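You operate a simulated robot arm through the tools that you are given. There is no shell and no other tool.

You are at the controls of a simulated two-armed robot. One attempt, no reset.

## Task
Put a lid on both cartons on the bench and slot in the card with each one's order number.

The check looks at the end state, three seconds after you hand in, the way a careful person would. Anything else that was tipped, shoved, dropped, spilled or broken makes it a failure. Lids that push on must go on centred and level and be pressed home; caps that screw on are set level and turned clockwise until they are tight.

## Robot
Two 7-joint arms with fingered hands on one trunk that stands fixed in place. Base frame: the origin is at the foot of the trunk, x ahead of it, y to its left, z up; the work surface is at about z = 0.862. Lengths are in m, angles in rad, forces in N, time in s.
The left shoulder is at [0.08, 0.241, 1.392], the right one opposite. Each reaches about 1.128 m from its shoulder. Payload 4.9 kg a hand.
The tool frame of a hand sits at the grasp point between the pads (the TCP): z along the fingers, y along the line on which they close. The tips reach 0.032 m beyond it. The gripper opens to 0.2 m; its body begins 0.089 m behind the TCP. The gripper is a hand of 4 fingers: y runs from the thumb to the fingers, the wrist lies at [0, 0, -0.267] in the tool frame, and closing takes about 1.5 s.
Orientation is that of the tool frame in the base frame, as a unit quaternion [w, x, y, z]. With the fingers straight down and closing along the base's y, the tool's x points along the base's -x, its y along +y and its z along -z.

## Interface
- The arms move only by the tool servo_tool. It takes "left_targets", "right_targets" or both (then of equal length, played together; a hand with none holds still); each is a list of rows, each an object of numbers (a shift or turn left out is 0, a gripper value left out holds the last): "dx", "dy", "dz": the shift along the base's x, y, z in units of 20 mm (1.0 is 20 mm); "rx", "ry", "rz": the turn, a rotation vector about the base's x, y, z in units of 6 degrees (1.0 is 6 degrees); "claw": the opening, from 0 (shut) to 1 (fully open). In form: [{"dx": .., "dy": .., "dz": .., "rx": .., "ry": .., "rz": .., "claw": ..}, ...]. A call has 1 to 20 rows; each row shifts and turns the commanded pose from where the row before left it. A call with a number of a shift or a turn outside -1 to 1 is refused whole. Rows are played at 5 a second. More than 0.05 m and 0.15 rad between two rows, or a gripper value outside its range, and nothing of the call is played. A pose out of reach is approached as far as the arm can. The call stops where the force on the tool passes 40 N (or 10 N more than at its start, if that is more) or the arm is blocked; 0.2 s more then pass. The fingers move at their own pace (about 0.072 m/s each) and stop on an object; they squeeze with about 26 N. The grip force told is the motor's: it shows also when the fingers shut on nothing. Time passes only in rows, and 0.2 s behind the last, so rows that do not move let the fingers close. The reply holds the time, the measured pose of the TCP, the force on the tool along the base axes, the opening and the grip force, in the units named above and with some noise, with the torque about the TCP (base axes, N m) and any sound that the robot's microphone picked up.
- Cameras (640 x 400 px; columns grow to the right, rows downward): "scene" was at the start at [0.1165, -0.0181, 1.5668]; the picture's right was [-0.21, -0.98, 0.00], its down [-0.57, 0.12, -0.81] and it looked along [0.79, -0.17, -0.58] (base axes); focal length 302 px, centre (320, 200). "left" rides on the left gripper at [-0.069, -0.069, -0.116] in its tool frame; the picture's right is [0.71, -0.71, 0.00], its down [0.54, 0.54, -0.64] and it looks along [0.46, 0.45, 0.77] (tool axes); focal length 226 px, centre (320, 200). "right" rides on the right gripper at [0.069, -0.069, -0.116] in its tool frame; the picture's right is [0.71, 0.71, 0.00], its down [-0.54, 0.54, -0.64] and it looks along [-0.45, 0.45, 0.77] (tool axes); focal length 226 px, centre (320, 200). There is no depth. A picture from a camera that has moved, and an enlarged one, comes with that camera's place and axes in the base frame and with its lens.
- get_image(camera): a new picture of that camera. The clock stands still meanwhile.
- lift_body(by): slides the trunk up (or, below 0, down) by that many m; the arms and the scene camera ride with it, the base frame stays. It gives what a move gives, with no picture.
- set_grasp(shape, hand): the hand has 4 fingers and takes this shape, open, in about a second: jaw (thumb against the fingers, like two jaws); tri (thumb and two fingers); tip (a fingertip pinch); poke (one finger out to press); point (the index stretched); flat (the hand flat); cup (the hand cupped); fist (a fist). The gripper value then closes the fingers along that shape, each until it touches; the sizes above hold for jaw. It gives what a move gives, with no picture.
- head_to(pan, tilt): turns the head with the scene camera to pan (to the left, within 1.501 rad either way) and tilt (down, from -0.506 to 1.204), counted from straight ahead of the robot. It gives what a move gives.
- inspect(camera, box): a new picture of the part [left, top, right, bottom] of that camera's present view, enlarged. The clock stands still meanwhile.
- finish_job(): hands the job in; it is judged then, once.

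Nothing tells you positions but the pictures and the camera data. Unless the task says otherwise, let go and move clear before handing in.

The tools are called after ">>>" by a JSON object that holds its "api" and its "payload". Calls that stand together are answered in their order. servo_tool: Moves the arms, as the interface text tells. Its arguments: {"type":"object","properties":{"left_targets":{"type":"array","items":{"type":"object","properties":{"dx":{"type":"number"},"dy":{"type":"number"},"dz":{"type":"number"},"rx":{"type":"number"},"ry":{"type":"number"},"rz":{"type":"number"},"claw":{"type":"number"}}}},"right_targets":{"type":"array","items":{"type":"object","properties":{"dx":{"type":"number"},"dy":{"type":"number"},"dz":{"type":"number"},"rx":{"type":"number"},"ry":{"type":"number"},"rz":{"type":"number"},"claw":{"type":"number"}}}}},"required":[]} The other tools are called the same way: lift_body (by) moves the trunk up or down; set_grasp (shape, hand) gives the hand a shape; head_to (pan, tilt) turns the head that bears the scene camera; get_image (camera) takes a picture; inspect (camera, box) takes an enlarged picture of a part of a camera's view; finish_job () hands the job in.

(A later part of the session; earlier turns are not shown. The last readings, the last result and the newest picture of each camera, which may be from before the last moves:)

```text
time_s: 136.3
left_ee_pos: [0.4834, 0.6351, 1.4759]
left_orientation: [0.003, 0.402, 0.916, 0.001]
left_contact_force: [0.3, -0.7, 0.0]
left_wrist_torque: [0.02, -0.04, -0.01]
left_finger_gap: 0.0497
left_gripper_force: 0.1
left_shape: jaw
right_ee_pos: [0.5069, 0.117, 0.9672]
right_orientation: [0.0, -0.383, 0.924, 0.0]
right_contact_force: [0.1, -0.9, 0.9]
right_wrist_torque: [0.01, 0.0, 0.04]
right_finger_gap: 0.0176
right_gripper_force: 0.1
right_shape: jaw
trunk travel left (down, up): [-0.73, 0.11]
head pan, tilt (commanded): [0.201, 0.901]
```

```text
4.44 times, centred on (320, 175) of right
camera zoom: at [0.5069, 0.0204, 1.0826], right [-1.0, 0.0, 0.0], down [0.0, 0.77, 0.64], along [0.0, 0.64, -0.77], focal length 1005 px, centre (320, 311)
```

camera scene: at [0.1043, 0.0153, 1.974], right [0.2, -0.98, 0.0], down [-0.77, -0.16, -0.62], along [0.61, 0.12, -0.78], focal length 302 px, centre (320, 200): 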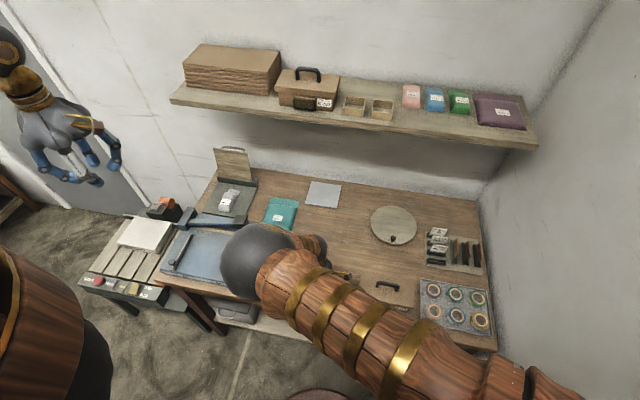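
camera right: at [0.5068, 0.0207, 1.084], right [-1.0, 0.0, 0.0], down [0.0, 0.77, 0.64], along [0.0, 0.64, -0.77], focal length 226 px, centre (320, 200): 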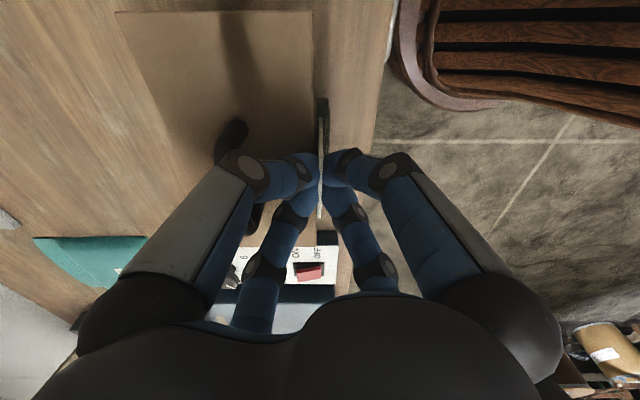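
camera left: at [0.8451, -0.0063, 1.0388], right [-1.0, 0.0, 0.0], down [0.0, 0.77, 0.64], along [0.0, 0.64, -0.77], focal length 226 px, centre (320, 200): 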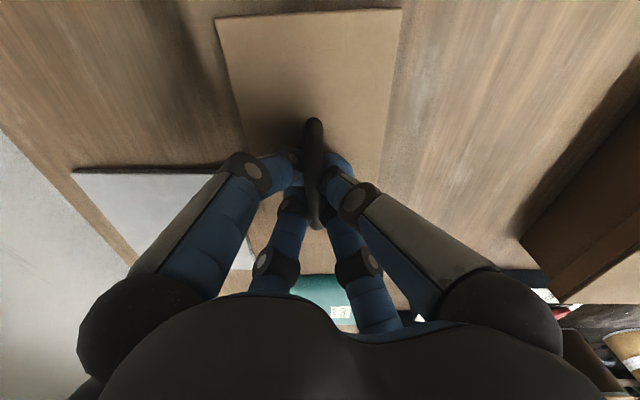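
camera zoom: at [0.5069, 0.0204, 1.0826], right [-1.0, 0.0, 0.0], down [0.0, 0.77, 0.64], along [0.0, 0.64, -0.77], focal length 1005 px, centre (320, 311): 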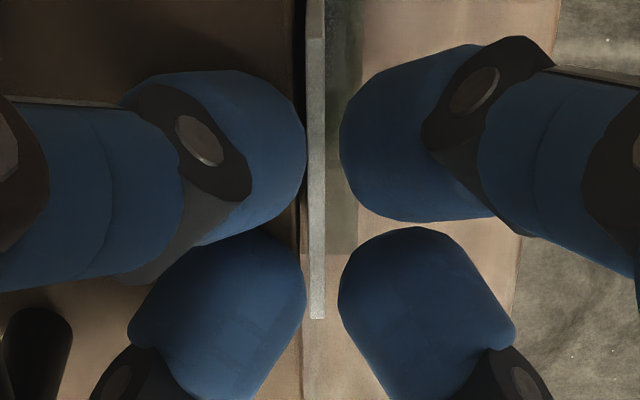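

The card has dropped: its top is now at z≈0.933, so it is fully in the slot. I'll centre the fingers off the card by 1 mm and rise straight up.

>>> {"api": "servo_tool", "payload": {"right_targets": [{"dx": 0.06}, {"dz": 0.2}, {"dz": 0.3}, {"dz": 0.4}, {"dz": 0.6}, {"dz": 0.8}, {"dz": 0.8}, {"dz": 0.8}, {"dz": 0.8}]}}

>>> {"api": "get_image", "payload": {"camera": "right"}}

>>> {"api": "inspect", "payload": {"camera": "right", "box": [260, 70, 380, 190]}}

```text
time_s: 138.3
left_ee_pos: [0.4824, 0.6333, 1.476]
left_orientation: [0.004, 0.403, 0.915, 0.0]
left_contact_force: [0.5, 0.2, 0.2]
left_wrist_torque: [0.0, -0.02, -0.01]
left_finger_gap: 0.0496
left_gripper_force: 0.1
left_shape: jaw
right_ee_pos: [0.5074, 0.117, 1.0598]
right_orientation: [0.0, -0.384, 0.923, 0.0]
right_contact_force: [1.1, 0.7, -1.0]
right_wrist_torque: [0.03, 0.0, -0.03]
right_finger_gap: 0.018
right_gripper_force: 0.1
right_shape: jaw
trunk travel left (down, up): [-0.73, 0.11]
head pan, tilt (commanded): [0.201, 0.901]
```

```text
taken
camera right: at [0.5082, 0.0206, 1.1758], right [-1.0, 0.0, 0.0], down [0.0, 0.77, 0.64], along [0.0, 0.64, -0.77], focal length 226 px, centre (320, 200)
```

right: 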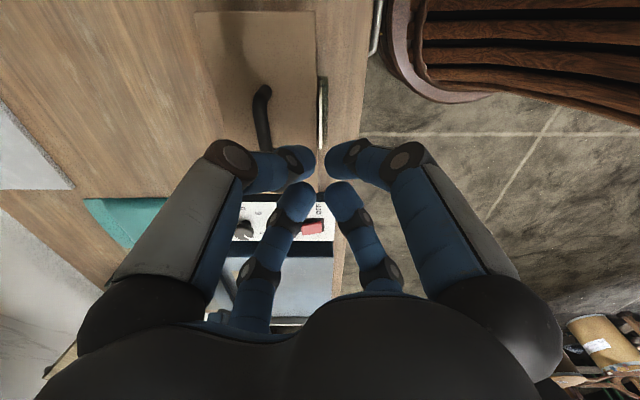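

```text
3.33 times, centred on (320, 130) of right
camera zoom: at [0.5082, 0.0206, 1.1758], right [-1.0, 0.0, 0.0], down [0.0, 0.77, 0.64], along [0.0, 0.64, -0.77], focal length 754 px, centre (320, 433)
```

zoom: 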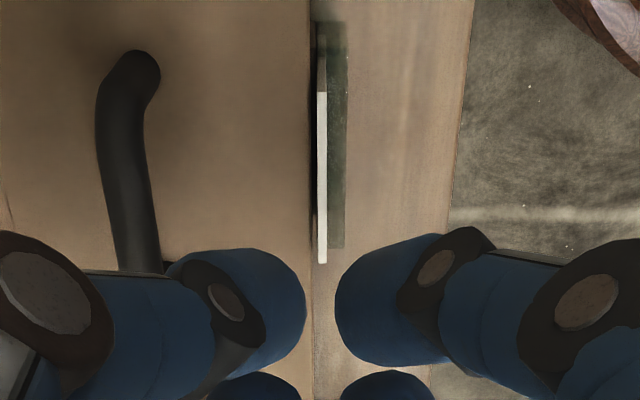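

Card B-563 stands upright in its slot. Now I'll take the right hand back toward the rack, raising it first so I can lower the trunk again for reach.

>>> {"api": "servo_tool", "payload": {"right_targets": [{"dz": 0.8}, {"dz": 0.8}, {"dz": 0.8, "dy": -0.5}, {"dz": 0.8, "dy": -0.8}, {"dz": 0.8, "dy": -0.8, "dx": 0.4}, {"dz": 0.8, "dy": -0.8, "dx": 0.5}, {"dz": 0.8, "dy": -0.8, "dx": 0.5}, {"dz": 0.8, "dy": -0.8, "dx": 0.5}, {"dz": 0.8, "dy": -0.8, "dx": 0.5}, {"dz": 0.8, "dy": -0.8, "dx": 0.5}, {"dz": 0.8, "dy": -0.8, "dx": 0.5}, {"dz": 0.8, "dy": -0.8, "dx": 0.5}, {"dz": 0.8, "dy": -0.8, "dx": 0.5}, {"dz": 0.8, "dy": -0.8, "dx": 0.5}, {"dz": 0.8, "dy": -0.8, "dx": 0.5}, {"dy": -0.8, "dx": 0.5}, {"dy": -0.8, "dx": 0.5}, {"dy": -0.8, "dx": 0.5}, {"dy": -0.8, "dx": 0.5}]}}

>>> {"api": "lift_body", "payload": {"by": -0.25}}

>>> {"api": "get_image", "payload": {"camera": "scene"}}

>>> {"api": "get_image", "payload": {"camera": "right"}}

```text
time_s: 142.3
left_ee_pos: [0.4831, 0.6342, 1.4764]
left_orientation: [0.003, 0.403, 0.915, 0.001]
left_contact_force: [0.3, -0.1, -0.2]
left_wrist_torque: [0.05, 0.02, 0.01]
left_finger_gap: 0.0499
left_gripper_force: 0.1
left_shape: jaw
right_ee_pos: [0.6579, -0.1495, 1.2988]
right_orientation: [-0.001, -0.384, 0.923, 0.0]
right_contact_force: [-0.6, -0.5, -0.1]
right_wrist_torque: [0.0, -0.01, 0.01]
right_finger_gap: 0.0181
right_gripper_force: 0.1
right_shape: jaw
trunk travel left (down, up): [-0.73, 0.11]
head pan, tilt (commanded): [0.201, 0.901]
```

```text
time_s: 144.9
left_ee_pos: [0.4838, 0.6335, 1.2273]
left_orientation: [0.004, 0.402, 0.916, 0.0]
left_contact_force: [0.0, 0.2, -0.6]
left_wrist_torque: [-0.02, -0.01, -0.01]
left_finger_gap: 0.0499
left_gripper_force: 0.1
left_shape: jaw
right_ee_pos: [0.6574, -0.1499, 1.0493]
right_orientation: [-0.001, -0.384, 0.923, -0.001]
right_contact_force: [-0.8, -0.1, 1.5]
right_wrist_torque: [-0.01, 0.01, -0.02]
right_finger_gap: 0.0177
right_gripper_force: 0.1
right_shape: jaw
trunk travel left (down, up): [-0.48, 0.36]
head pan, tilt (commanded): [0.201, 0.901]
```

```text
taken
camera scene: at [0.1045, 0.0151, 1.7241], right [0.2, -0.98, 0.0], down [-0.77, -0.16, -0.62], along [0.61, 0.12, -0.78], focal length 302 px, centre (320, 200)
```

scene: 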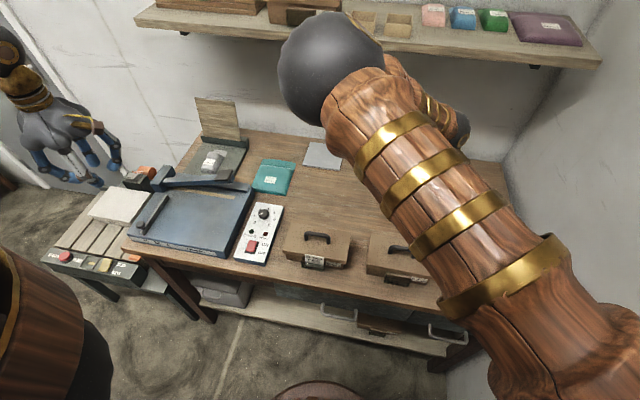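

```text
taken
camera right: at [0.6574, -0.2463, 1.1655], right [-1.0, 0.0, 0.0], down [0.0, 0.77, 0.64], along [0.0, 0.64, -0.77], focal length 226 px, centre (320, 200)
```

right: 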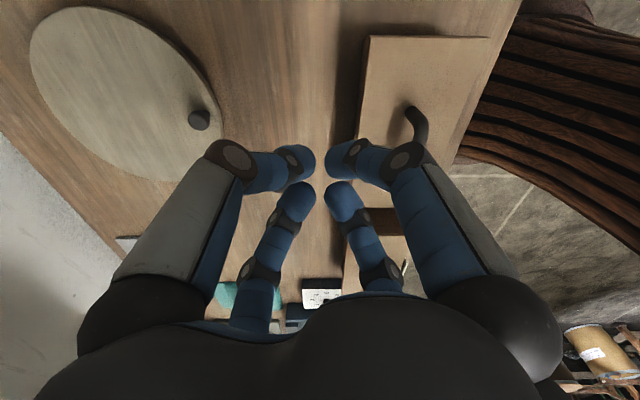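

>>> {"api": "inspect", "payload": {"camera": "scene", "box": [270, 220, 440, 300]}}

>>> {"api": "inspect", "payload": {"camera": "scene", "box": [280, 240, 350, 280]}}

```text
3.76 times, centred on (355, 260) of scene
camera zoom: at [0.1045, 0.0151, 1.7241], right [0.2, -0.98, 0.0], down [-0.77, -0.16, -0.62], along [0.61, 0.12, -0.78], focal length 1136 px, centre (188, -26)
```

zoom: 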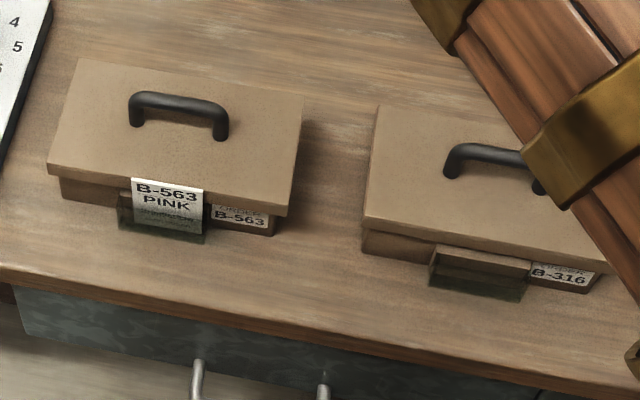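

```text
9.14 times, centred on (315, 260) of scene
camera zoom: at [0.1045, 0.0151, 1.7241], right [0.2, -0.98, 0.0], down [-0.77, -0.16, -0.62], along [0.61, 0.12, -0.78], focal length 2759 px, centre (366, -349)
```

zoom: 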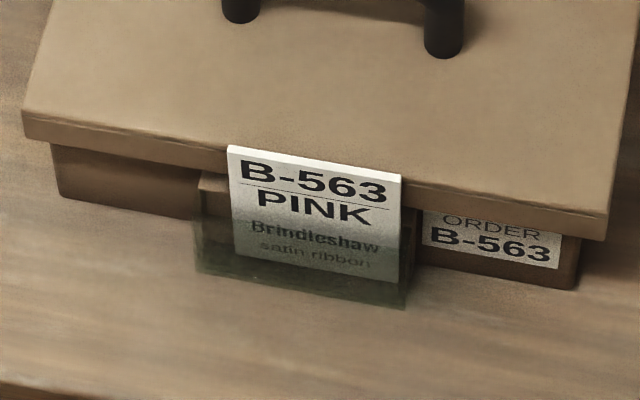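

Carton B-563 now has its lid and its "B-563" card facing out. Next, card B-316: I move the right hand above it in the rack.

>>> {"api": "servo_tool", "payload": {"right_targets": [{"dx": 0.74, "dy": -0.82, "claw": 0.11}, {"dx": 0.74, "dy": -0.82}, {"dx": 0.74, "dy": -0.82}, {"dx": 0.74, "dy": -0.82}, {"dx": 0.74, "dy": -0.82}, {"dx": 0.74, "dy": -0.82}, {"dx": 0.74, "dy": -0.82}, {"dx": 0.74, "dy": -0.82}, {"dx": 0.74, "dy": -0.82}, {"dx": 0.74, "dy": -0.82}, {"dx": 0.74, "dy": -0.82}, {}]}}

>>> {"api": "inspect", "payload": {"camera": "right", "box": [180, 40, 440, 240]}}

>>> {"api": "get_image", "payload": {"camera": "right"}}

```text
time_s: 147.5
left_ee_pos: [0.4836, 0.6351, 1.2258]
left_orientation: [0.004, 0.402, 0.915, 0.001]
left_contact_force: [0.2, -0.1, 0.6]
left_wrist_torque: [-0.02, -0.01, 0.02]
left_finger_gap: 0.0496
left_gripper_force: 0.1
left_shape: jaw
right_ee_pos: [0.8197, -0.3285, 1.0489]
right_orientation: [0.0, -0.383, 0.924, -0.001]
right_contact_force: [-0.4, 1.1, 0.6]
right_wrist_torque: [0.02, -0.02, 0.0]
right_finger_gap: 0.0218
right_gripper_force: 0.0
right_shape: jaw
trunk travel left (down, up): [-0.48, 0.36]
head pan, tilt (commanded): [0.201, 0.901]
```

```text
2.00 times, centred on (310, 140) of right
camera zoom: at [0.8205, -0.4261, 1.1649], right [-1.0, 0.0, 0.0], down [0.0, 0.77, 0.64], along [0.0, 0.64, -0.77], focal length 452 px, centre (340, 320)
```

zoom: 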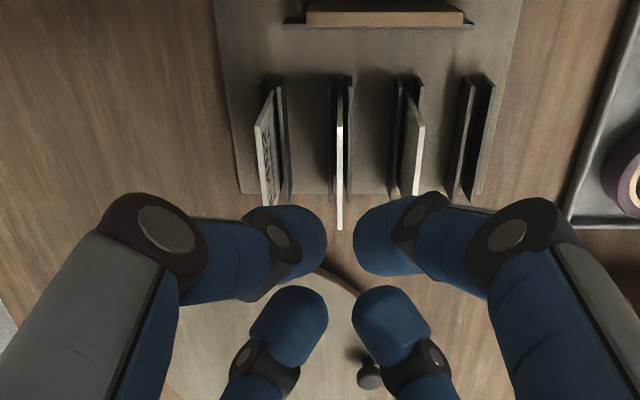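

```text
taken
camera right: at [0.8205, -0.4261, 1.1649], right [-1.0, 0.0, 0.0], down [0.0, 0.77, 0.64], along [0.0, 0.64, -0.77], focal length 226 px, centre (320, 200)
```

right: 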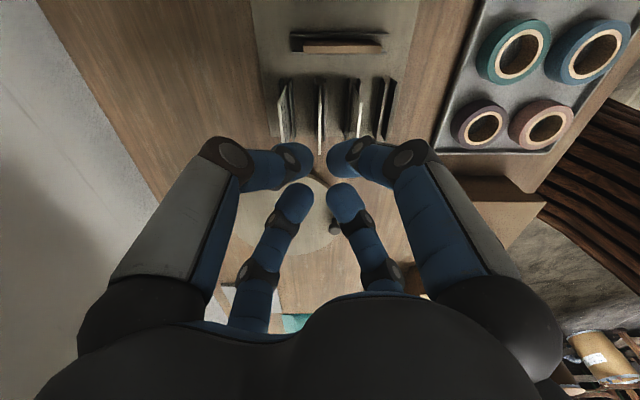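

Card B-316 is the one centred between the finger pairs. Lowering in stages.

>>> {"api": "servo_tool", "payload": {"right_targets": [{"dz": -0.7, "dy": -0.15}, {"dz": -0.7}, {"dz": -0.7}, {"dz": -0.7}, {"dz": -0.7}, {"dz": -0.5}, {}]}}

>>> {"api": "inspect", "payload": {"camera": "right", "box": [220, 60, 420, 230]}}

```text
time_s: 149.1
left_ee_pos: [0.4831, 0.6335, 1.2267]
left_orientation: [0.004, 0.402, 0.915, -0.001]
left_contact_force: [-1.0, 0.8, -0.2]
left_wrist_torque: [0.01, 0.01, 0.0]
left_finger_gap: 0.0497
left_gripper_force: 0.0
left_shape: jaw
right_ee_pos: [0.8197, -0.333, 0.9683]
right_orientation: [-0.001, -0.383, 0.924, 0.0]
right_contact_force: [0.1, -0.2, 0.1]
right_wrist_torque: [0.02, 0.02, -0.01]
right_finger_gap: 0.0218
right_gripper_force: 0.0
right_shape: jaw
trunk travel left (down, up): [-0.48, 0.36]
head pan, tilt (commanded): [0.201, 0.901]
```

```text
2.35 times, centred on (320, 145) of right
camera zoom: at [0.8205, -0.4299, 1.0838], right [-1.0, 0.0, 0.0], down [0.0, 0.77, 0.64], along [0.0, 0.64, -0.77], focal length 532 px, centre (320, 329)
```

zoom: 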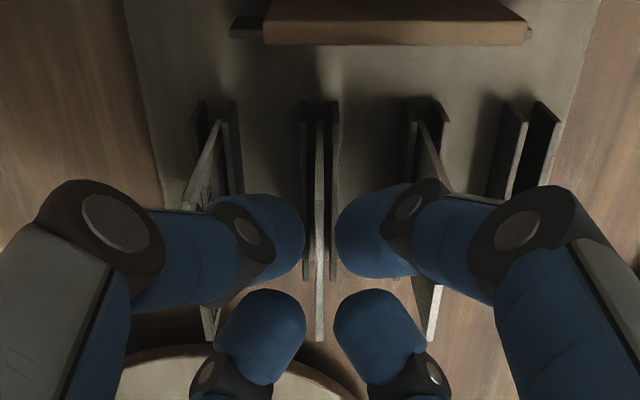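

>>> {"api": "servo_tool", "payload": {"right_targets": [{"claw": 0.1, "dz": -0.3}, {"dz": -0.3}, {"dz": -0.17}, {}]}}

>>> {"api": "inspect", "payload": {"camera": "right", "box": [220, 60, 420, 230]}}

```text
time_s: 150.1
left_ee_pos: [0.4834, 0.6348, 1.2263]
left_orientation: [0.004, 0.402, 0.915, 0.0]
left_contact_force: [0.5, -0.3, 0.6]
left_wrist_torque: [0.01, -0.02, 0.01]
left_finger_gap: 0.0495
left_gripper_force: 0.0
left_shape: jaw
right_ee_pos: [0.8205, -0.3324, 0.954]
right_orientation: [0.0, -0.384, 0.923, 0.0]
right_contact_force: [-0.4, -1.3, -0.1]
right_wrist_torque: [0.01, 0.01, -0.02]
right_finger_gap: 0.0201
right_gripper_force: 0.0
right_shape: jaw
trunk travel left (down, up): [-0.48, 0.36]
head pan, tilt (commanded): [0.201, 0.901]
```

```text
2.35 times, centred on (320, 145) of right
camera zoom: at [0.8204, -0.4296, 1.0698], right [-1.0, 0.0, 0.0], down [0.0, 0.77, 0.64], along [0.0, 0.64, -0.77], focal length 532 px, centre (320, 329)
```

zoom: 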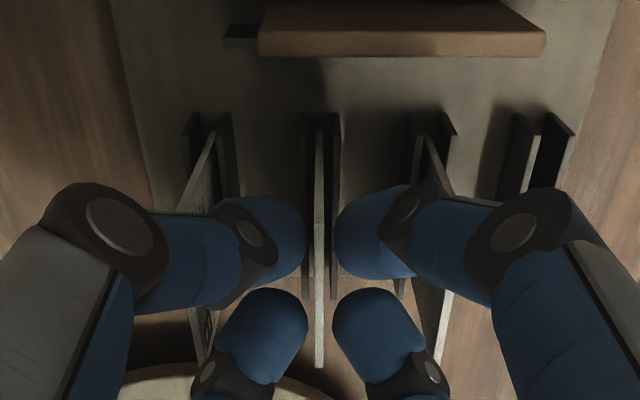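

>>> {"api": "servo_tool", "payload": {"right_targets": [{"claw": 0.0}, {}, {}, {}, {}]}}

>>> {"api": "inspect", "payload": {"camera": "right", "box": [220, 60, 420, 230]}}

```text
time_s: 151.3
left_ee_pos: [0.4824, 0.6353, 1.227]
left_orientation: [0.005, 0.402, 0.916, 0.001]
left_contact_force: [-1.3, 0.0, -1.1]
left_wrist_torque: [0.02, -0.02, 0.02]
left_finger_gap: 0.0499
left_gripper_force: 0.0
left_shape: jaw
right_ee_pos: [0.8189, -0.3326, 0.9546]
right_orientation: [0.0, -0.383, 0.924, 0.0]
right_contact_force: [0.4, 0.7, -0.1]
right_wrist_torque: [-0.01, 0.03, 0.0]
right_finger_gap: 0.0059
right_gripper_force: 26.2
right_shape: jaw
trunk travel left (down, up): [-0.48, 0.36]
head pan, tilt (commanded): [0.201, 0.901]
```

```text
2.35 times, centred on (320, 145) of right
camera zoom: at [0.8204, -0.4295, 1.0697], right [-1.0, 0.0, 0.0], down [0.0, 0.77, 0.64], along [0.0, 0.64, -0.77], focal length 532 px, centre (320, 329)
```

zoom: 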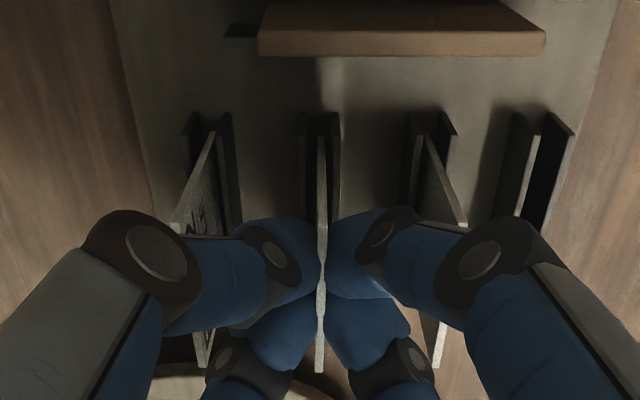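

Gripped (gap 5.9 mm, same as the first card). Lifting straight up.

>>> {"api": "servo_tool", "payload": {"right_targets": [{"dz": 0.3}, {"dz": 0.4}, {"dz": 0.5}, {"dz": 0.6}, {"dz": 0.7}, {"dz": 0.8}, {"dz": 0.8}, {"dz": 0.8}, {"dz": 0.8}, {"dz": 0.6}, {}]}}

>>> {"api": "inspect", "payload": {"camera": "right", "box": [200, 40, 440, 230]}}

>>> {"api": "head_to", "payload": {"pan": -0.4, "tilt": 0.75}}

>>> {"api": "get_image", "payload": {"camera": "scene"}}

```text
time_s: 153.7
left_ee_pos: [0.4827, 0.6343, 1.2257]
left_orientation: [0.004, 0.402, 0.915, 0.0]
left_contact_force: [-0.1, 0.0, 1.0]
left_wrist_torque: [0.02, -0.03, -0.01]
left_finger_gap: 0.0496
left_gripper_force: 0.0
left_shape: jaw
right_ee_pos: [0.8201, -0.3324, 1.0799]
right_orientation: [0.0, -0.384, 0.924, 0.0]
right_contact_force: [-0.2, -0.1, -0.7]
right_wrist_torque: [-0.02, 0.01, 0.0]
right_finger_gap: 0.006
right_gripper_force: 25.5
right_shape: jaw
trunk travel left (down, up): [-0.48, 0.36]
head pan, tilt (commanded): [0.201, 0.901]
```

```text
2.11 times, centred on (320, 135) of right
camera zoom: at [0.8204, -0.429, 1.1962], right [-1.0, 0.0, 0.0], down [0.0, 0.77, 0.64], along [0.0, 0.64, -0.77], focal length 476 px, centre (320, 337)
```

zoom: 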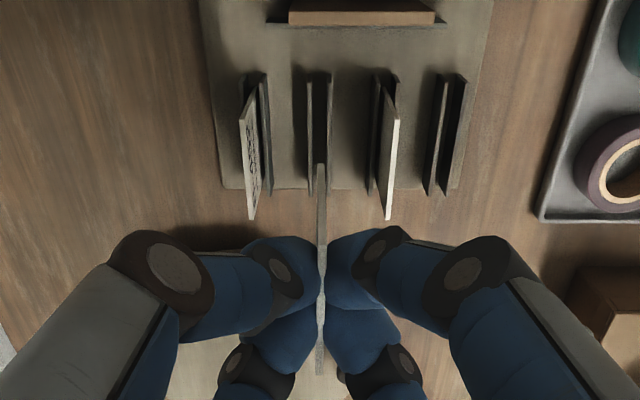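

```text
time_s: 154.7
left_ee_pos: [0.4824, 0.6339, 1.2265]
left_orientation: [0.004, 0.403, 0.915, 0.001]
left_contact_force: [0.0, 0.0, 0.0]
left_wrist_torque: [-0.01, -0.03, 0.03]
left_finger_gap: 0.0494
left_gripper_force: 0.1
left_shape: jaw
right_ee_pos: [0.8197, -0.3319, 1.0813]
right_orientation: [0.0, -0.383, 0.924, 0.0]
right_contact_force: [0.8, 0.4, -0.2]
right_wrist_torque: [-0.02, -0.01, 0.02]
right_finger_gap: 0.0061
right_gripper_force: 26.0
right_shape: jaw
trunk travel left (down, up): [-0.48, 0.36]
head pan, tilt (commanded): [-0.4, 0.75]
```

```text
taken
camera scene: at [0.107, -0.032, 1.7359], right [-0.39, -0.92, 0.0], down [-0.63, 0.26, -0.73], along [0.67, -0.28, -0.68], focal length 302 px, centre (320, 200)
```

scene: 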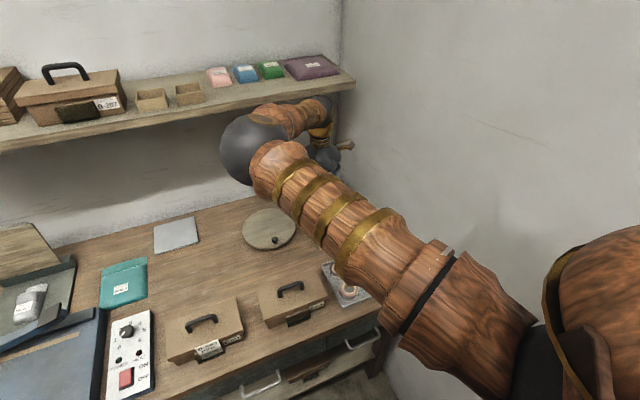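

The card is out and its neighbours are undisturbed. I'll carry it toward carton B-316, then raise the trunk again before coming in close.

>>> {"api": "servo_tool", "payload": {"right_targets": [{"dx": -0.7, "dy": 0.5, "dz": 0.3}, {"dx": -0.8, "dy": 0.6, "dz": 0.3}, {"dx": -0.8, "dy": 0.6, "dz": 0.3}, {"dx": -0.8, "dy": 0.6}, {"dx": -0.8, "dy": 0.6}, {"dx": -0.8, "dy": 0.6}, {"dx": -0.8, "dy": 0.6}, {"dx": -0.8, "dy": 0.6}, {"dx": -0.8, "dy": 0.6}, {"dx": -0.8, "dy": 0.6}]}}

>>> {"api": "lift_body", "payload": {"by": 0.22}}

>>> {"api": "servo_tool", "payload": {"right_targets": [{"dz": -0.7, "dx": -0.7, "dy": 0.35}, {"dz": -0.8, "dx": -0.8, "dy": 0.35}, {"dz": -0.8, "dx": -0.8, "dy": 0.35}, {"dz": -0.8, "dx": -0.8, "dy": 0.35}, {"dz": -0.8, "dx": -0.8, "dy": 0.35}, {"dz": -0.8, "dx": -0.8, "dy": 0.35}, {"dz": -0.8, "dx": -0.8}, {"dz": -0.8, "dx": -0.8}, {"dz": -0.8, "dx": -0.8}, {"dz": -0.8, "dx": -0.4}, {"dz": -0.8}, {"dz": -0.8}]}}

>>> {"api": "get_image", "payload": {"camera": "right"}}

>>> {"api": "get_image", "payload": {"camera": "scene"}}

```text
time_s: 156.9
left_ee_pos: [0.4828, 0.6343, 1.2264]
left_orientation: [0.004, 0.403, 0.915, 0.0]
left_contact_force: [-0.3, 1.0, 0.1]
left_wrist_torque: [0.01, -0.04, 0.01]
left_finger_gap: 0.0498
left_gripper_force: 0.0
left_shape: jaw
right_ee_pos: [0.6602, -0.2155, 1.0985]
right_orientation: [0.0, -0.383, 0.924, -0.001]
right_contact_force: [-0.6, 0.1, 0.0]
right_wrist_torque: [0.01, -0.05, 0.0]
right_finger_gap: 0.0056
right_gripper_force: 26.6
right_shape: jaw
trunk travel left (down, up): [-0.48, 0.36]
head pan, tilt (commanded): [-0.4, 0.75]
```

```text
time_s: 159.2
left_ee_pos: [0.4829, 0.6333, 1.4464]
left_orientation: [0.004, 0.402, 0.916, 0.0]
left_contact_force: [0.8, 0.0, -0.1]
left_wrist_torque: [-0.01, 0.01, -0.02]
left_finger_gap: 0.0496
left_gripper_force: 0.1
left_shape: jaw
right_ee_pos: [0.6613, -0.2149, 1.3177]
right_orientation: [0.0, -0.383, 0.924, -0.001]
right_contact_force: [0.2, 0.2, 0.5]
right_wrist_torque: [-0.01, 0.0, 0.04]
right_finger_gap: 0.006
right_gripper_force: 26.5
right_shape: jaw
trunk travel left (down, up): [-0.7, 0.14]
head pan, tilt (commanded): [-0.4, 0.75]
```

```text
time_s: 161.8
left_ee_pos: [0.4852, 0.6344, 1.4462]
left_orientation: [0.003, 0.403, 0.915, 0.001]
left_contact_force: [0.8, 0.9, 0.2]
left_wrist_torque: [-0.01, 0.0, 0.04]
left_finger_gap: 0.0494
left_gripper_force: 0.0
left_shape: jaw
right_ee_pos: [0.5106, -0.172, 1.1266]
right_orientation: [0.001, -0.383, 0.924, -0.001]
right_contact_force: [0.5, 0.1, 0.0]
right_wrist_torque: [-0.04, 0.01, -0.03]
right_finger_gap: 0.006
right_gripper_force: 25.8
right_shape: jaw
trunk travel left (down, up): [-0.7, 0.14]
head pan, tilt (commanded): [-0.4, 0.75]
```

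```text
taken
camera right: at [0.5115, -0.2705, 1.2432], right [-1.0, 0.0, 0.0], down [0.0, 0.77, 0.64], along [0.0, 0.64, -0.77], focal length 226 px, centre (320, 200)
```

right: 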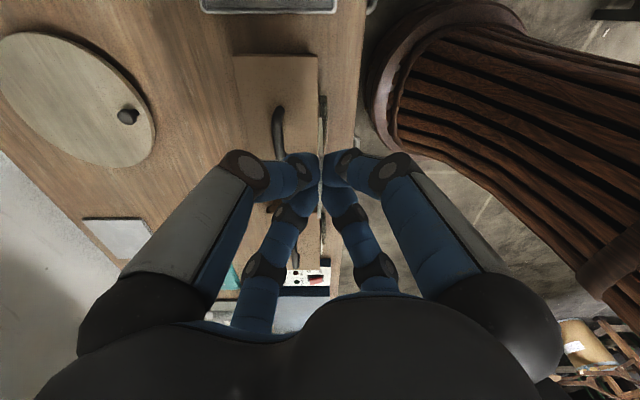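

```text
taken
camera scene: at [0.1074, -0.0321, 1.9559], right [-0.39, -0.92, 0.0], down [-0.63, 0.27, -0.73], along [0.67, -0.28, -0.68], focal length 302 px, centre (320, 200)
```

scene: 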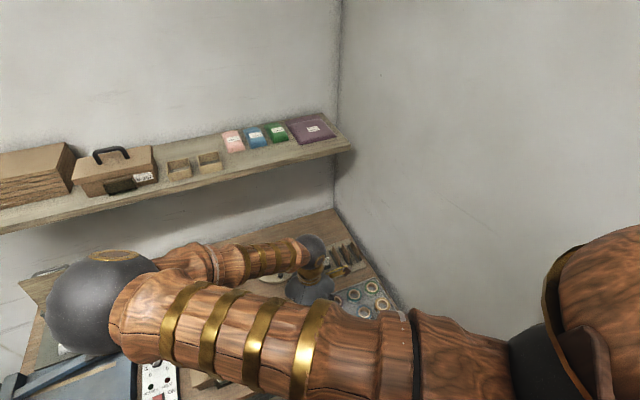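

>>> {"api": "servo_tool", "payload": {"right_targets": [{"dz": -0.7}, {"dz": -0.7}, {"dz": -0.7}, {"dz": -0.5}, {}]}}

>>> {"api": "inspect", "payload": {"camera": "right", "box": [260, 40, 380, 220]}}

>>> {"api": "inspect", "payload": {"camera": "right", "box": [295, 75, 345, 150]}}

```text
time_s: 163.0
left_ee_pos: [0.484, 0.6353, 1.4467]
left_orientation: [0.004, 0.403, 0.915, 0.001]
left_contact_force: [0.0, 0.7, -0.7]
left_wrist_torque: [-0.01, 0.01, 0.03]
left_finger_gap: 0.0496
left_gripper_force: 0.1
left_shape: jaw
right_ee_pos: [0.511, -0.1723, 1.074]
right_orientation: [-0.001, -0.383, 0.924, 0.0]
right_contact_force: [0.1, -0.2, 1.0]
right_wrist_torque: [-0.01, 0.01, 0.0]
right_finger_gap: 0.0059
right_gripper_force: 25.7
right_shape: jaw
trunk travel left (down, up): [-0.7, 0.14]
head pan, tilt (commanded): [-0.4, 0.75]
```

```text
2.22 times, centred on (320, 130) of right
camera zoom: at [0.5113, -0.2704, 1.1907], right [-1.0, 0.0, 0.0], down [0.0, 0.77, 0.64], along [0.0, 0.64, -0.77], focal length 502 px, centre (320, 356)
```

zoom: 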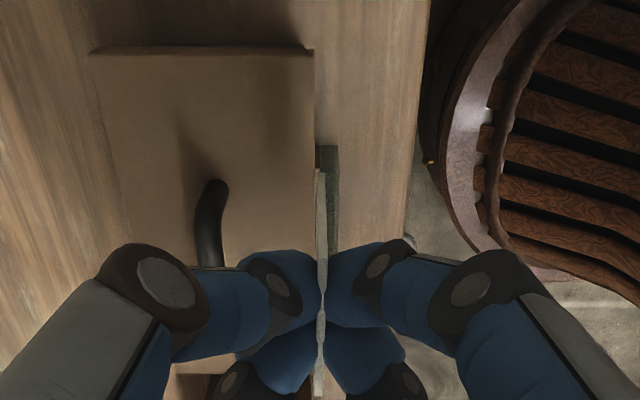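

```text
5.33 times, centred on (320, 112) of right
camera zoom: at [0.5113, -0.2704, 1.1907], right [-1.0, 0.0, 0.0], down [0.0, 0.77, 0.64], along [0.0, 0.64, -0.77], focal length 1206 px, centre (320, 667)
```

zoom: 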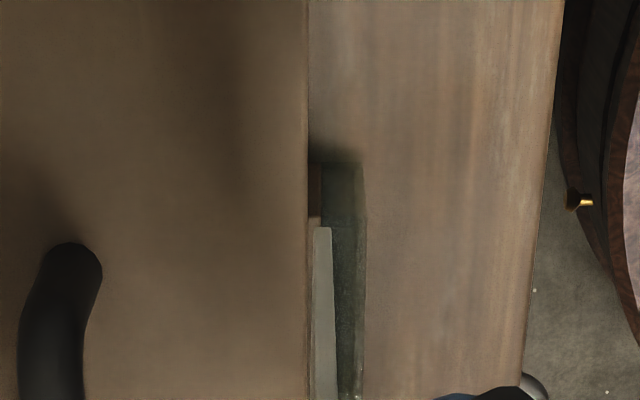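

The pocket on carton B-316 spans y -0.170 to -0.098, with its slot centre at about x=0.507. I'll shift over it and lower to just above the slot.

>>> {"api": "servo_tool", "payload": {"right_targets": [{"dx": -0.1, "dy": 0.5}, {"dx": -0.09, "dy": 0.5}, {"dy": 0.5}, {"dy": 0.39}, {"dz": -0.6}, {"dz": -0.6}, {"dz": -0.6}, {"dz": -0.6}, {"dz": -0.6}, {"dz": -0.6}, {"dz": -0.4}, {}]}}

>>> {"api": "inspect", "payload": {"camera": "right", "box": [260, 40, 380, 220]}}

>>> {"api": "inspect", "payload": {"camera": "right", "box": [295, 70, 345, 145]}}

```text
time_s: 165.6
left_ee_pos: [0.4834, 0.6338, 1.4477]
left_orientation: [0.004, 0.402, 0.916, -0.001]
left_contact_force: [-0.2, -0.4, 0.0]
left_wrist_torque: [-0.01, 0.0, 0.03]
left_finger_gap: 0.0499
left_gripper_force: 0.0
left_shape: jaw
right_ee_pos: [0.5072, -0.1362, 0.9964]
right_orientation: [0.0, -0.383, 0.924, -0.001]
right_contact_force: [-0.7, -0.9, 0.4]
right_wrist_torque: [0.0, 0.0, 0.03]
right_finger_gap: 0.0059
right_gripper_force: 26.0
right_shape: jaw
trunk travel left (down, up): [-0.7, 0.14]
head pan, tilt (commanded): [-0.4, 0.75]
```

```text
2.22 times, centred on (320, 130) of right
camera zoom: at [0.5078, -0.2327, 1.1121], right [-1.0, 0.0, 0.0], down [0.0, 0.77, 0.64], along [0.0, 0.64, -0.77], focal length 502 px, centre (320, 356)
```

zoom: 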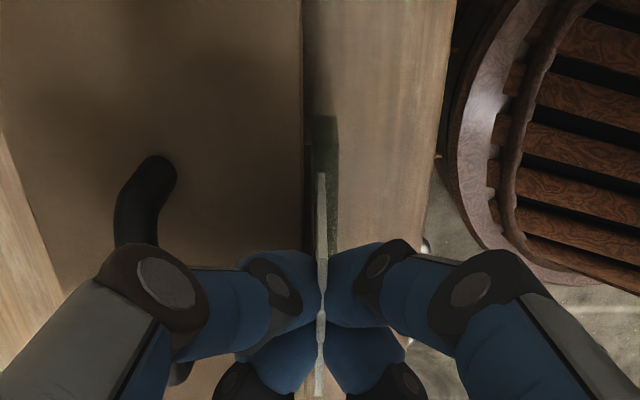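

```text
5.33 times, centred on (320, 108) of right
camera zoom: at [0.5078, -0.2327, 1.1121], right [-1.0, 0.0, 0.0], down [0.0, 0.77, 0.64], along [0.0, 0.64, -0.77], focal length 1206 px, centre (320, 693)
```

zoom: 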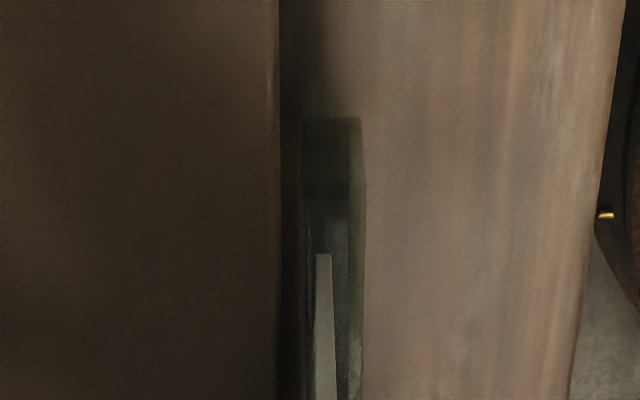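

The card is centred over the slot. Lowering slowly.

>>> {"api": "servo_tool", "payload": {"right_targets": [{"dz": -0.2}, {"dz": -0.2}, {"dz": -0.2}, {"dz": -0.2}, {}]}}

>>> {"api": "inspect", "payload": {"camera": "right", "box": [295, 70, 345, 145]}}

>>> {"api": "servo_tool", "payload": {"right_targets": [{"dz": -0.2}, {"dz": -0.2}, {"dz": -0.2}, {"dz": -0.1}, {}]}}

>>> {"api": "inspect", "payload": {"camera": "right", "box": [260, 40, 380, 220]}}

```text
time_s: 166.8
left_ee_pos: [0.4833, 0.6349, 1.4469]
left_orientation: [0.004, 0.403, 0.915, 0.0]
left_contact_force: [-0.6, 0.0, 0.3]
left_wrist_torque: [-0.01, 0.02, 0.01]
left_finger_gap: 0.0498
left_gripper_force: 0.1
left_shape: jaw
right_ee_pos: [0.5066, -0.1358, 0.981]
right_orientation: [0.001, -0.384, 0.923, 0.0]
right_contact_force: [0.7, 0.3, -0.6]
right_wrist_torque: [-0.02, 0.0, 0.01]
right_finger_gap: 0.0059
right_gripper_force: 26.0
right_shape: jaw
trunk travel left (down, up): [-0.7, 0.14]
head pan, tilt (commanded): [-0.4, 0.75]
```

```text
5.33 times, centred on (320, 108) of right
camera zoom: at [0.5076, -0.2329, 1.0966], right [-1.0, 0.0, 0.0], down [0.0, 0.77, 0.64], along [0.0, 0.64, -0.77], focal length 1206 px, centre (320, 693)
```

zoom: 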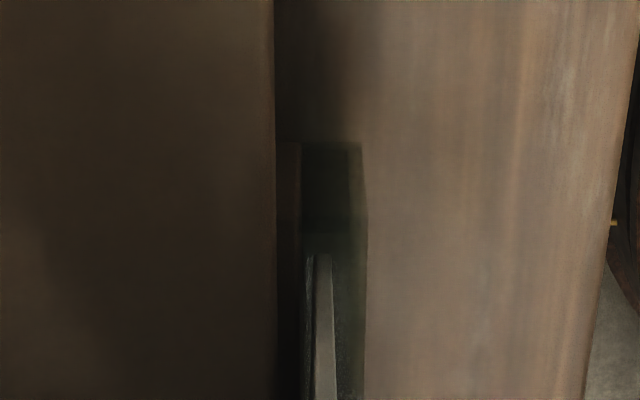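

```text
time_s: 168.0
left_ee_pos: [0.483, 0.6338, 1.447]
left_orientation: [0.004, 0.403, 0.915, 0.0]
left_contact_force: [-0.1, -0.3, 0.5]
left_wrist_torque: [-0.01, 0.01, 0.01]
left_finger_gap: 0.0495
left_gripper_force: 0.0
left_shape: jaw
right_ee_pos: [0.5063, -0.1362, 0.9664]
right_orientation: [0.001, -0.384, 0.923, 0.0]
right_contact_force: [1.1, 1.1, 2.8]
right_wrist_torque: [-0.02, -0.08, 0.0]
right_finger_gap: 0.006
right_gripper_force: 26.2
right_shape: jaw
trunk travel left (down, up): [-0.7, 0.14]
head pan, tilt (commanded): [-0.4, 0.75]
```

```text
2.22 times, centred on (320, 130) of right
camera zoom: at [0.5076, -0.2323, 1.082], right [-1.0, 0.0, 0.0], down [0.0, 0.77, 0.64], along [0.0, 0.64, -0.77], focal length 502 px, centre (320, 356)
```

zoom: 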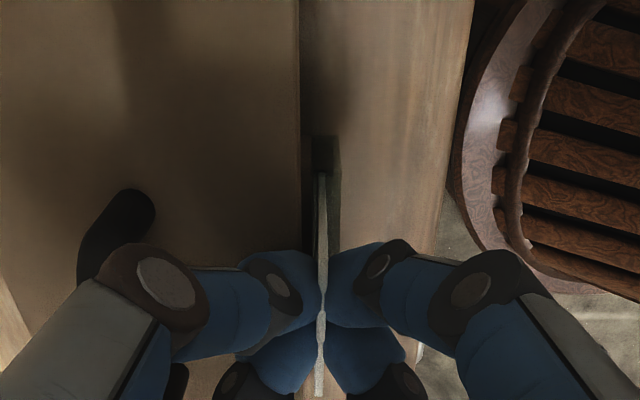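

There's a slight contact of about 3 N. I'll ease up 1 mm and open the fingers so the card drops.

>>> {"api": "servo_tool", "payload": {"right_targets": [{"dz": 0.05}, {"claw": 0.06}, {}, {}, {"claw": 0.09}, {}, {}]}}

>>> {"api": "inspect", "payload": {"camera": "right", "box": [285, 130, 355, 220]}}

```text
time_s: 169.6
left_ee_pos: [0.484, 0.6327, 1.4461]
left_orientation: [0.004, 0.402, 0.916, 0.0]
left_contact_force: [0.1, 0.7, 0.6]
left_wrist_torque: [0.01, -0.01, -0.01]
left_finger_gap: 0.0497
left_gripper_force: 0.1
left_shape: jaw
right_ee_pos: [0.5061, -0.1352, 0.9664]
right_orientation: [0.0, -0.383, 0.924, 0.0]
right_contact_force: [0.1, 0.5, 2.5]
right_wrist_torque: [-0.01, 0.0, 0.0]
right_finger_gap: 0.0177
right_gripper_force: 0.1
right_shape: jaw
trunk travel left (down, up): [-0.7, 0.14]
head pan, tilt (commanded): [-0.4, 0.75]
```

```text
4.44 times, centred on (320, 175) of right
camera zoom: at [0.5077, -0.232, 1.0824], right [-1.0, 0.0, 0.0], down [0.0, 0.77, 0.64], along [0.0, 0.64, -0.77], focal length 1005 px, centre (320, 311)
```

zoom: 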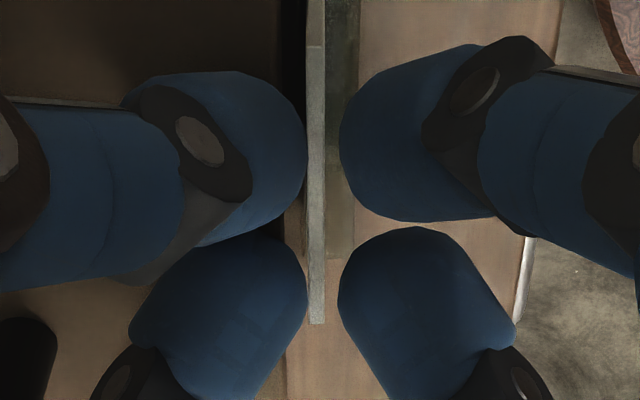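

Dropped: its top is at z≈0.935, as with the first. Centring the fingers and rising.

>>> {"api": "servo_tool", "payload": {"right_targets": [{"dx": 0.05}, {"dz": 0.2}, {"dz": 0.3}, {"dz": 0.4}, {"dz": 0.6}, {"dz": 0.8}, {"dz": 0.8}, {"dz": 0.8}, {"dz": 0.8}]}}

>>> {"api": "inspect", "payload": {"camera": "right", "box": [260, 50, 380, 190]}}

>>> {"api": "get_image", "payload": {"camera": "right"}}

```text
time_s: 171.6
left_ee_pos: [0.4825, 0.6353, 1.4458]
left_orientation: [0.004, 0.402, 0.915, 0.0]
left_contact_force: [0.1, -0.2, 0.4]
left_wrist_torque: [0.0, 0.01, 0.0]
left_finger_gap: 0.0497
left_gripper_force: 0.0
left_shape: jaw
right_ee_pos: [0.5082, -0.1353, 1.061]
right_orientation: [0.0, -0.383, 0.924, 0.0]
right_contact_force: [0.1, -0.3, 1.2]
right_wrist_torque: [-0.01, 0.01, -0.03]
right_finger_gap: 0.0178
right_gripper_force: 0.0
right_shape: jaw
trunk travel left (down, up): [-0.7, 0.14]
head pan, tilt (commanded): [-0.4, 0.75]
```

```text
2.86 times, centred on (320, 120) of right
camera zoom: at [0.5091, -0.2319, 1.1762], right [-1.0, 0.0, 0.0], down [0.0, 0.77, 0.64], along [0.0, 0.64, -0.77], focal length 646 px, centre (320, 429)
```

zoom: 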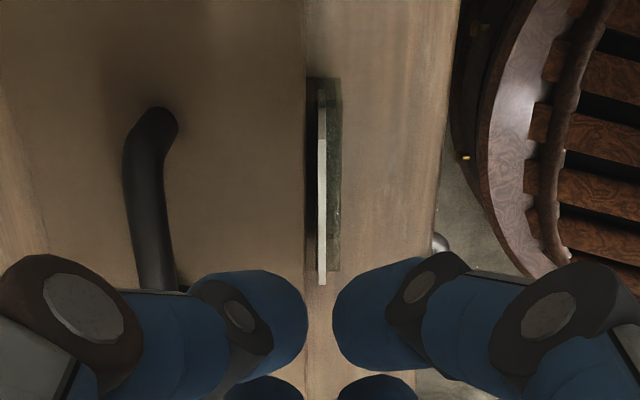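

```text
taken
camera right: at [0.5091, -0.2319, 1.1762], right [-1.0, 0.0, 0.0], down [0.0, 0.77, 0.64], along [0.0, 0.64, -0.77], focal length 226 px, centre (320, 200)
```

right: 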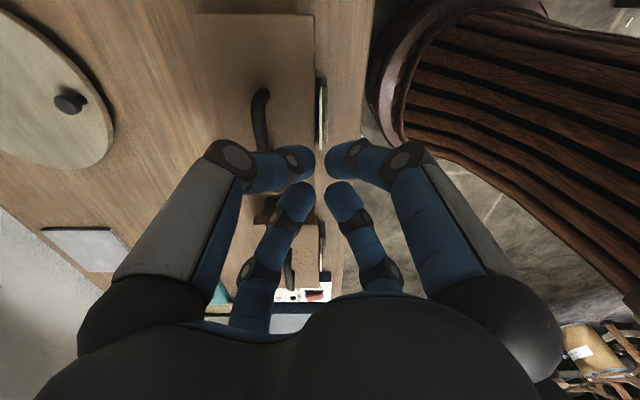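

Both cards are in. I'll move the right hand up and away to the right, then check everything from the scene camera.

>>> {"api": "servo_tool", "payload": {"right_targets": [{"dz": 0.8}, {"dz": 0.8}, {"dz": 0.8}, {"dz": 0.8, "dy": -0.4}, {"dz": 0.8, "dy": -0.8}, {"dz": 0.8, "dy": -0.8, "dx": 0.3}, {"dz": 0.5, "dy": -0.8, "dx": 0.4}, {"dy": -0.8, "dx": 0.5}, {"dy": -0.8, "dx": 0.5}, {"dy": -0.8, "dx": 0.5}, {"dy": -0.8, "dx": 0.5}, {"dy": -0.8, "dx": 0.5}, {"dy": -0.8, "dx": 0.5}, {"dy": -0.8, "dx": 0.5}, {"dy": -0.8, "dx": 0.5}, {"dy": -0.8, "dx": 0.5}, {"dy": -0.8, "dx": 0.5}]}}

>>> {"api": "head_to", "payload": {"pan": 0.0, "tilt": 0.85}}

>>> {"api": "get_image", "payload": {"camera": "scene"}}

```text
time_s: 175.2
left_ee_pos: [0.4834, 0.6335, 1.4463]
left_orientation: [0.004, 0.402, 0.916, 0.001]
left_contact_force: [-0.7, -0.8, 0.8]
left_wrist_torque: [0.03, -0.03, 0.01]
left_finger_gap: 0.0498
left_gripper_force: 0.0
left_shape: jaw
right_ee_pos: [0.624, -0.3526, 1.1668]
right_orientation: [0.0, -0.383, 0.924, 0.0]
right_contact_force: [0.9, 0.5, 1.9]
right_wrist_torque: [-0.03, 0.0, 0.02]
right_finger_gap: 0.0178
right_gripper_force: 0.0
right_shape: jaw
trunk travel left (down, up): [-0.7, 0.14]
head pan, tilt (commanded): [-0.4, 0.75]
```

```text
time_s: 176.1
left_ee_pos: [0.4839, 0.6341, 1.4459]
left_orientation: [0.004, 0.403, 0.915, 0.0]
left_contact_force: [0.2, -0.2, -0.1]
left_wrist_torque: [0.02, 0.03, 0.0]
left_finger_gap: 0.0497
left_gripper_force: 0.3
left_shape: jaw
right_ee_pos: [0.6225, -0.352, 1.1658]
right_orientation: [-0.001, -0.384, 0.924, 0.0]
right_contact_force: [-0.2, -0.5, 0.1]
right_wrist_torque: [-0.01, 0.05, -0.06]
right_finger_gap: 0.018
right_gripper_force: 0.0
right_shape: jaw
trunk travel left (down, up): [-0.7, 0.14]
head pan, tilt (commanded): [0.0, 0.85]
```

```text
taken
camera scene: at [0.1089, 0.0, 1.9479], right [0.0, -1.0, 0.0], down [-0.75, 0.0, -0.66], along [0.66, 0.0, -0.75], focal length 302 px, centre (320, 200)
```

scene: 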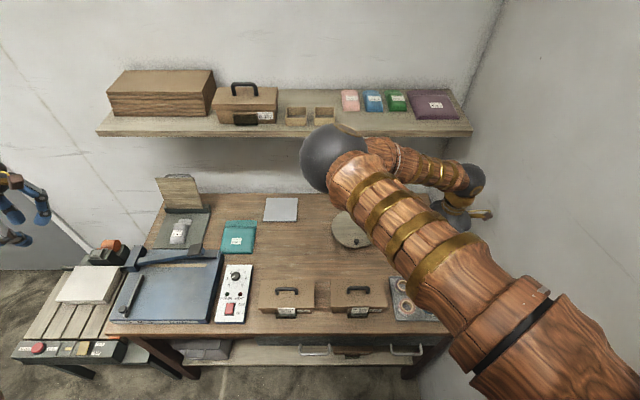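

>>> {"api": "inspect", "payload": {"camera": "scene", "box": [250, 270, 400, 330]}}

>>> {"api": "inspect", "payload": {"camera": "scene", "box": [255, 280, 325, 325]}}

>>> {"api": "inspect", "payload": {"camera": "scene", "box": [325, 280, 395, 325]}}

```text
4.27 times, centred on (325, 300) of scene
camera zoom: at [0.1089, 0.0, 1.9479], right [0.0, -1.0, 0.0], down [-0.75, 0.0, -0.66], along [0.66, 0.0, -0.75], focal length 1288 px, centre (299, -227)
```

zoom: 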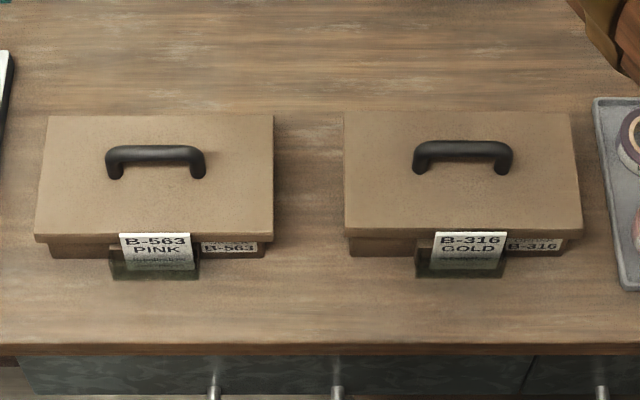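

```text
8.89 times, centred on (290, 302) of scene
camera zoom: at [0.1089, 0.0, 1.9479], right [0.0, -1.0, 0.0], down [-0.75, 0.0, -0.66], along [0.66, 0.0, -0.75], focal length 2682 px, centre (587, -711)
```

zoom: 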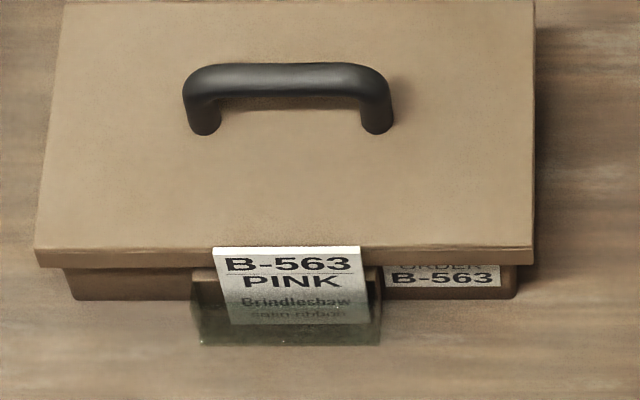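

```text
8.89 times, centred on (360, 302) of scene
camera zoom: at [0.1089, 0.0, 1.9479], right [0.0, -1.0, 0.0], down [-0.75, 0.0, -0.66], along [0.66, 0.0, -0.75], focal length 2682 px, centre (-36, -711)
```

zoom: 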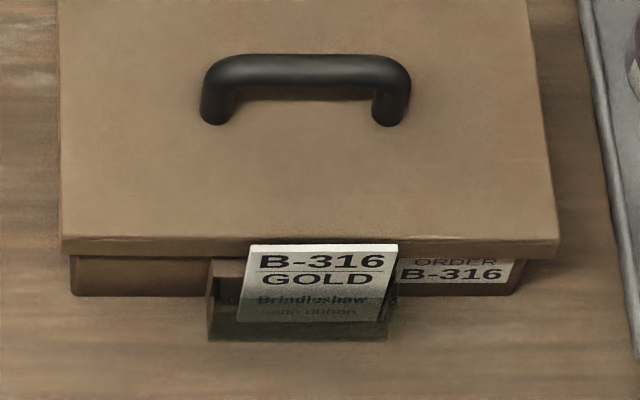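

Both cartons show lid and matching card. Lid B-316 may not be perfectly level left to right, so I want a lower viewing angle. I'll raise both hands and then lower the trunk.

>>> {"api": "servo_tool", "payload": {"right_targets": [{"dz": 0.8, "dy": -0.3}, {"dz": 0.8, "dy": -0.3}, {"dz": 0.8, "dy": -0.3}, {"dz": 0.8, "dy": -0.3}, {"dz": 0.8, "dy": -0.3}, {"dz": 0.8}, {"dz": 0.8}, {"dz": 0.8}, {"dz": 0.8}, {"dz": 0.8}, {"dz": 0.8}, {"dz": 0.8}, {"dz": 0.8}, {"dz": 0.8}, {"dz": 0.8}], "left_targets": [{"dz": 0.5}, {"dz": 0.5}, {"dz": 0.5}, {"dz": 0.5}, {"dz": 0.5}, {"dz": 0.5}, {"dz": 0.5}, {"dz": 0.5}, {"dz": 0.5}, {"dz": 0.5}, {}, {}, {}, {}, {}]}}

>>> {"api": "lift_body", "payload": {"by": -0.35}}

>>> {"api": "head_to", "payload": {"pan": 0.0, "tilt": 0.75}}

>>> {"api": "get_image", "payload": {"camera": "scene"}}

```text
time_s: 179.3
left_ee_pos: [0.483, 0.6333, 1.5467]
left_orientation: [0.003, 0.402, 0.915, 0.0]
left_contact_force: [-0.8, 0.1, 0.0]
left_wrist_torque: [0.01, 0.0, 0.02]
left_finger_gap: 0.0496
left_gripper_force: 0.1
left_shape: jaw
right_ee_pos: [0.6217, -0.3816, 1.4059]
right_orientation: [0.001, -0.384, 0.923, 0.0]
right_contact_force: [0.2, -0.6, -0.1]
right_wrist_torque: [0.0, 0.0, 0.01]
right_finger_gap: 0.0177
right_gripper_force: 0.1
right_shape: jaw
trunk travel left (down, up): [-0.7, 0.14]
head pan, tilt (commanded): [0.0, 0.85]
```

```text
time_s: 182.7
left_ee_pos: [0.484, 0.6341, 1.1971]
left_orientation: [0.004, 0.403, 0.915, 0.0]
left_contact_force: [0.5, -0.1, 0.4]
left_wrist_torque: [0.01, 0.01, 0.03]
left_finger_gap: 0.0497
left_gripper_force: 0.0
left_shape: jaw
right_ee_pos: [0.6231, -0.3803, 1.0564]
right_orientation: [0.0, -0.383, 0.924, -0.001]
right_contact_force: [0.0, 0.1, 0.0]
right_wrist_torque: [-0.01, 0.02, -0.01]
right_finger_gap: 0.0176
right_gripper_force: 0.1
right_shape: jaw
trunk travel left (down, up): [-0.35, 0.49]
head pan, tilt (commanded): [0.0, 0.85]
```

```text
time_s: 183.4
left_ee_pos: [0.4839, 0.6332, 1.1961]
left_orientation: [0.003, 0.403, 0.915, 0.001]
left_contact_force: [-0.8, -0.2, -0.7]
left_wrist_torque: [0.0, 0.0, -0.02]
left_finger_gap: 0.0497
left_gripper_force: 0.1
left_shape: jaw
right_ee_pos: [0.6227, -0.3805, 1.0567]
right_orientation: [0.0, -0.384, 0.924, 0.0]
right_contact_force: [0.3, -0.4, 0.2]
right_wrist_torque: [0.0, 0.01, -0.02]
right_finger_gap: 0.0181
right_gripper_force: 0.1
right_shape: jaw
trunk travel left (down, up): [-0.35, 0.49]
head pan, tilt (commanded): [0.0, 0.75]
```

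```text
taken
camera scene: at [0.1133, 0.0, 1.6059], right [0.0, -1.0, 0.0], down [-0.68, 0.0, -0.73], along [0.73, 0.0, -0.68], focal length 302 px, centre (320, 200)
```

scene: 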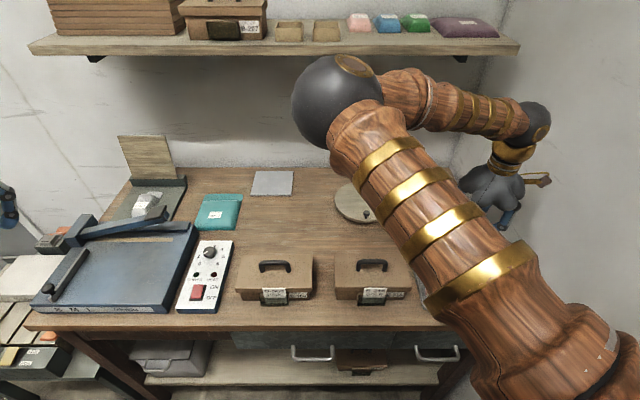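

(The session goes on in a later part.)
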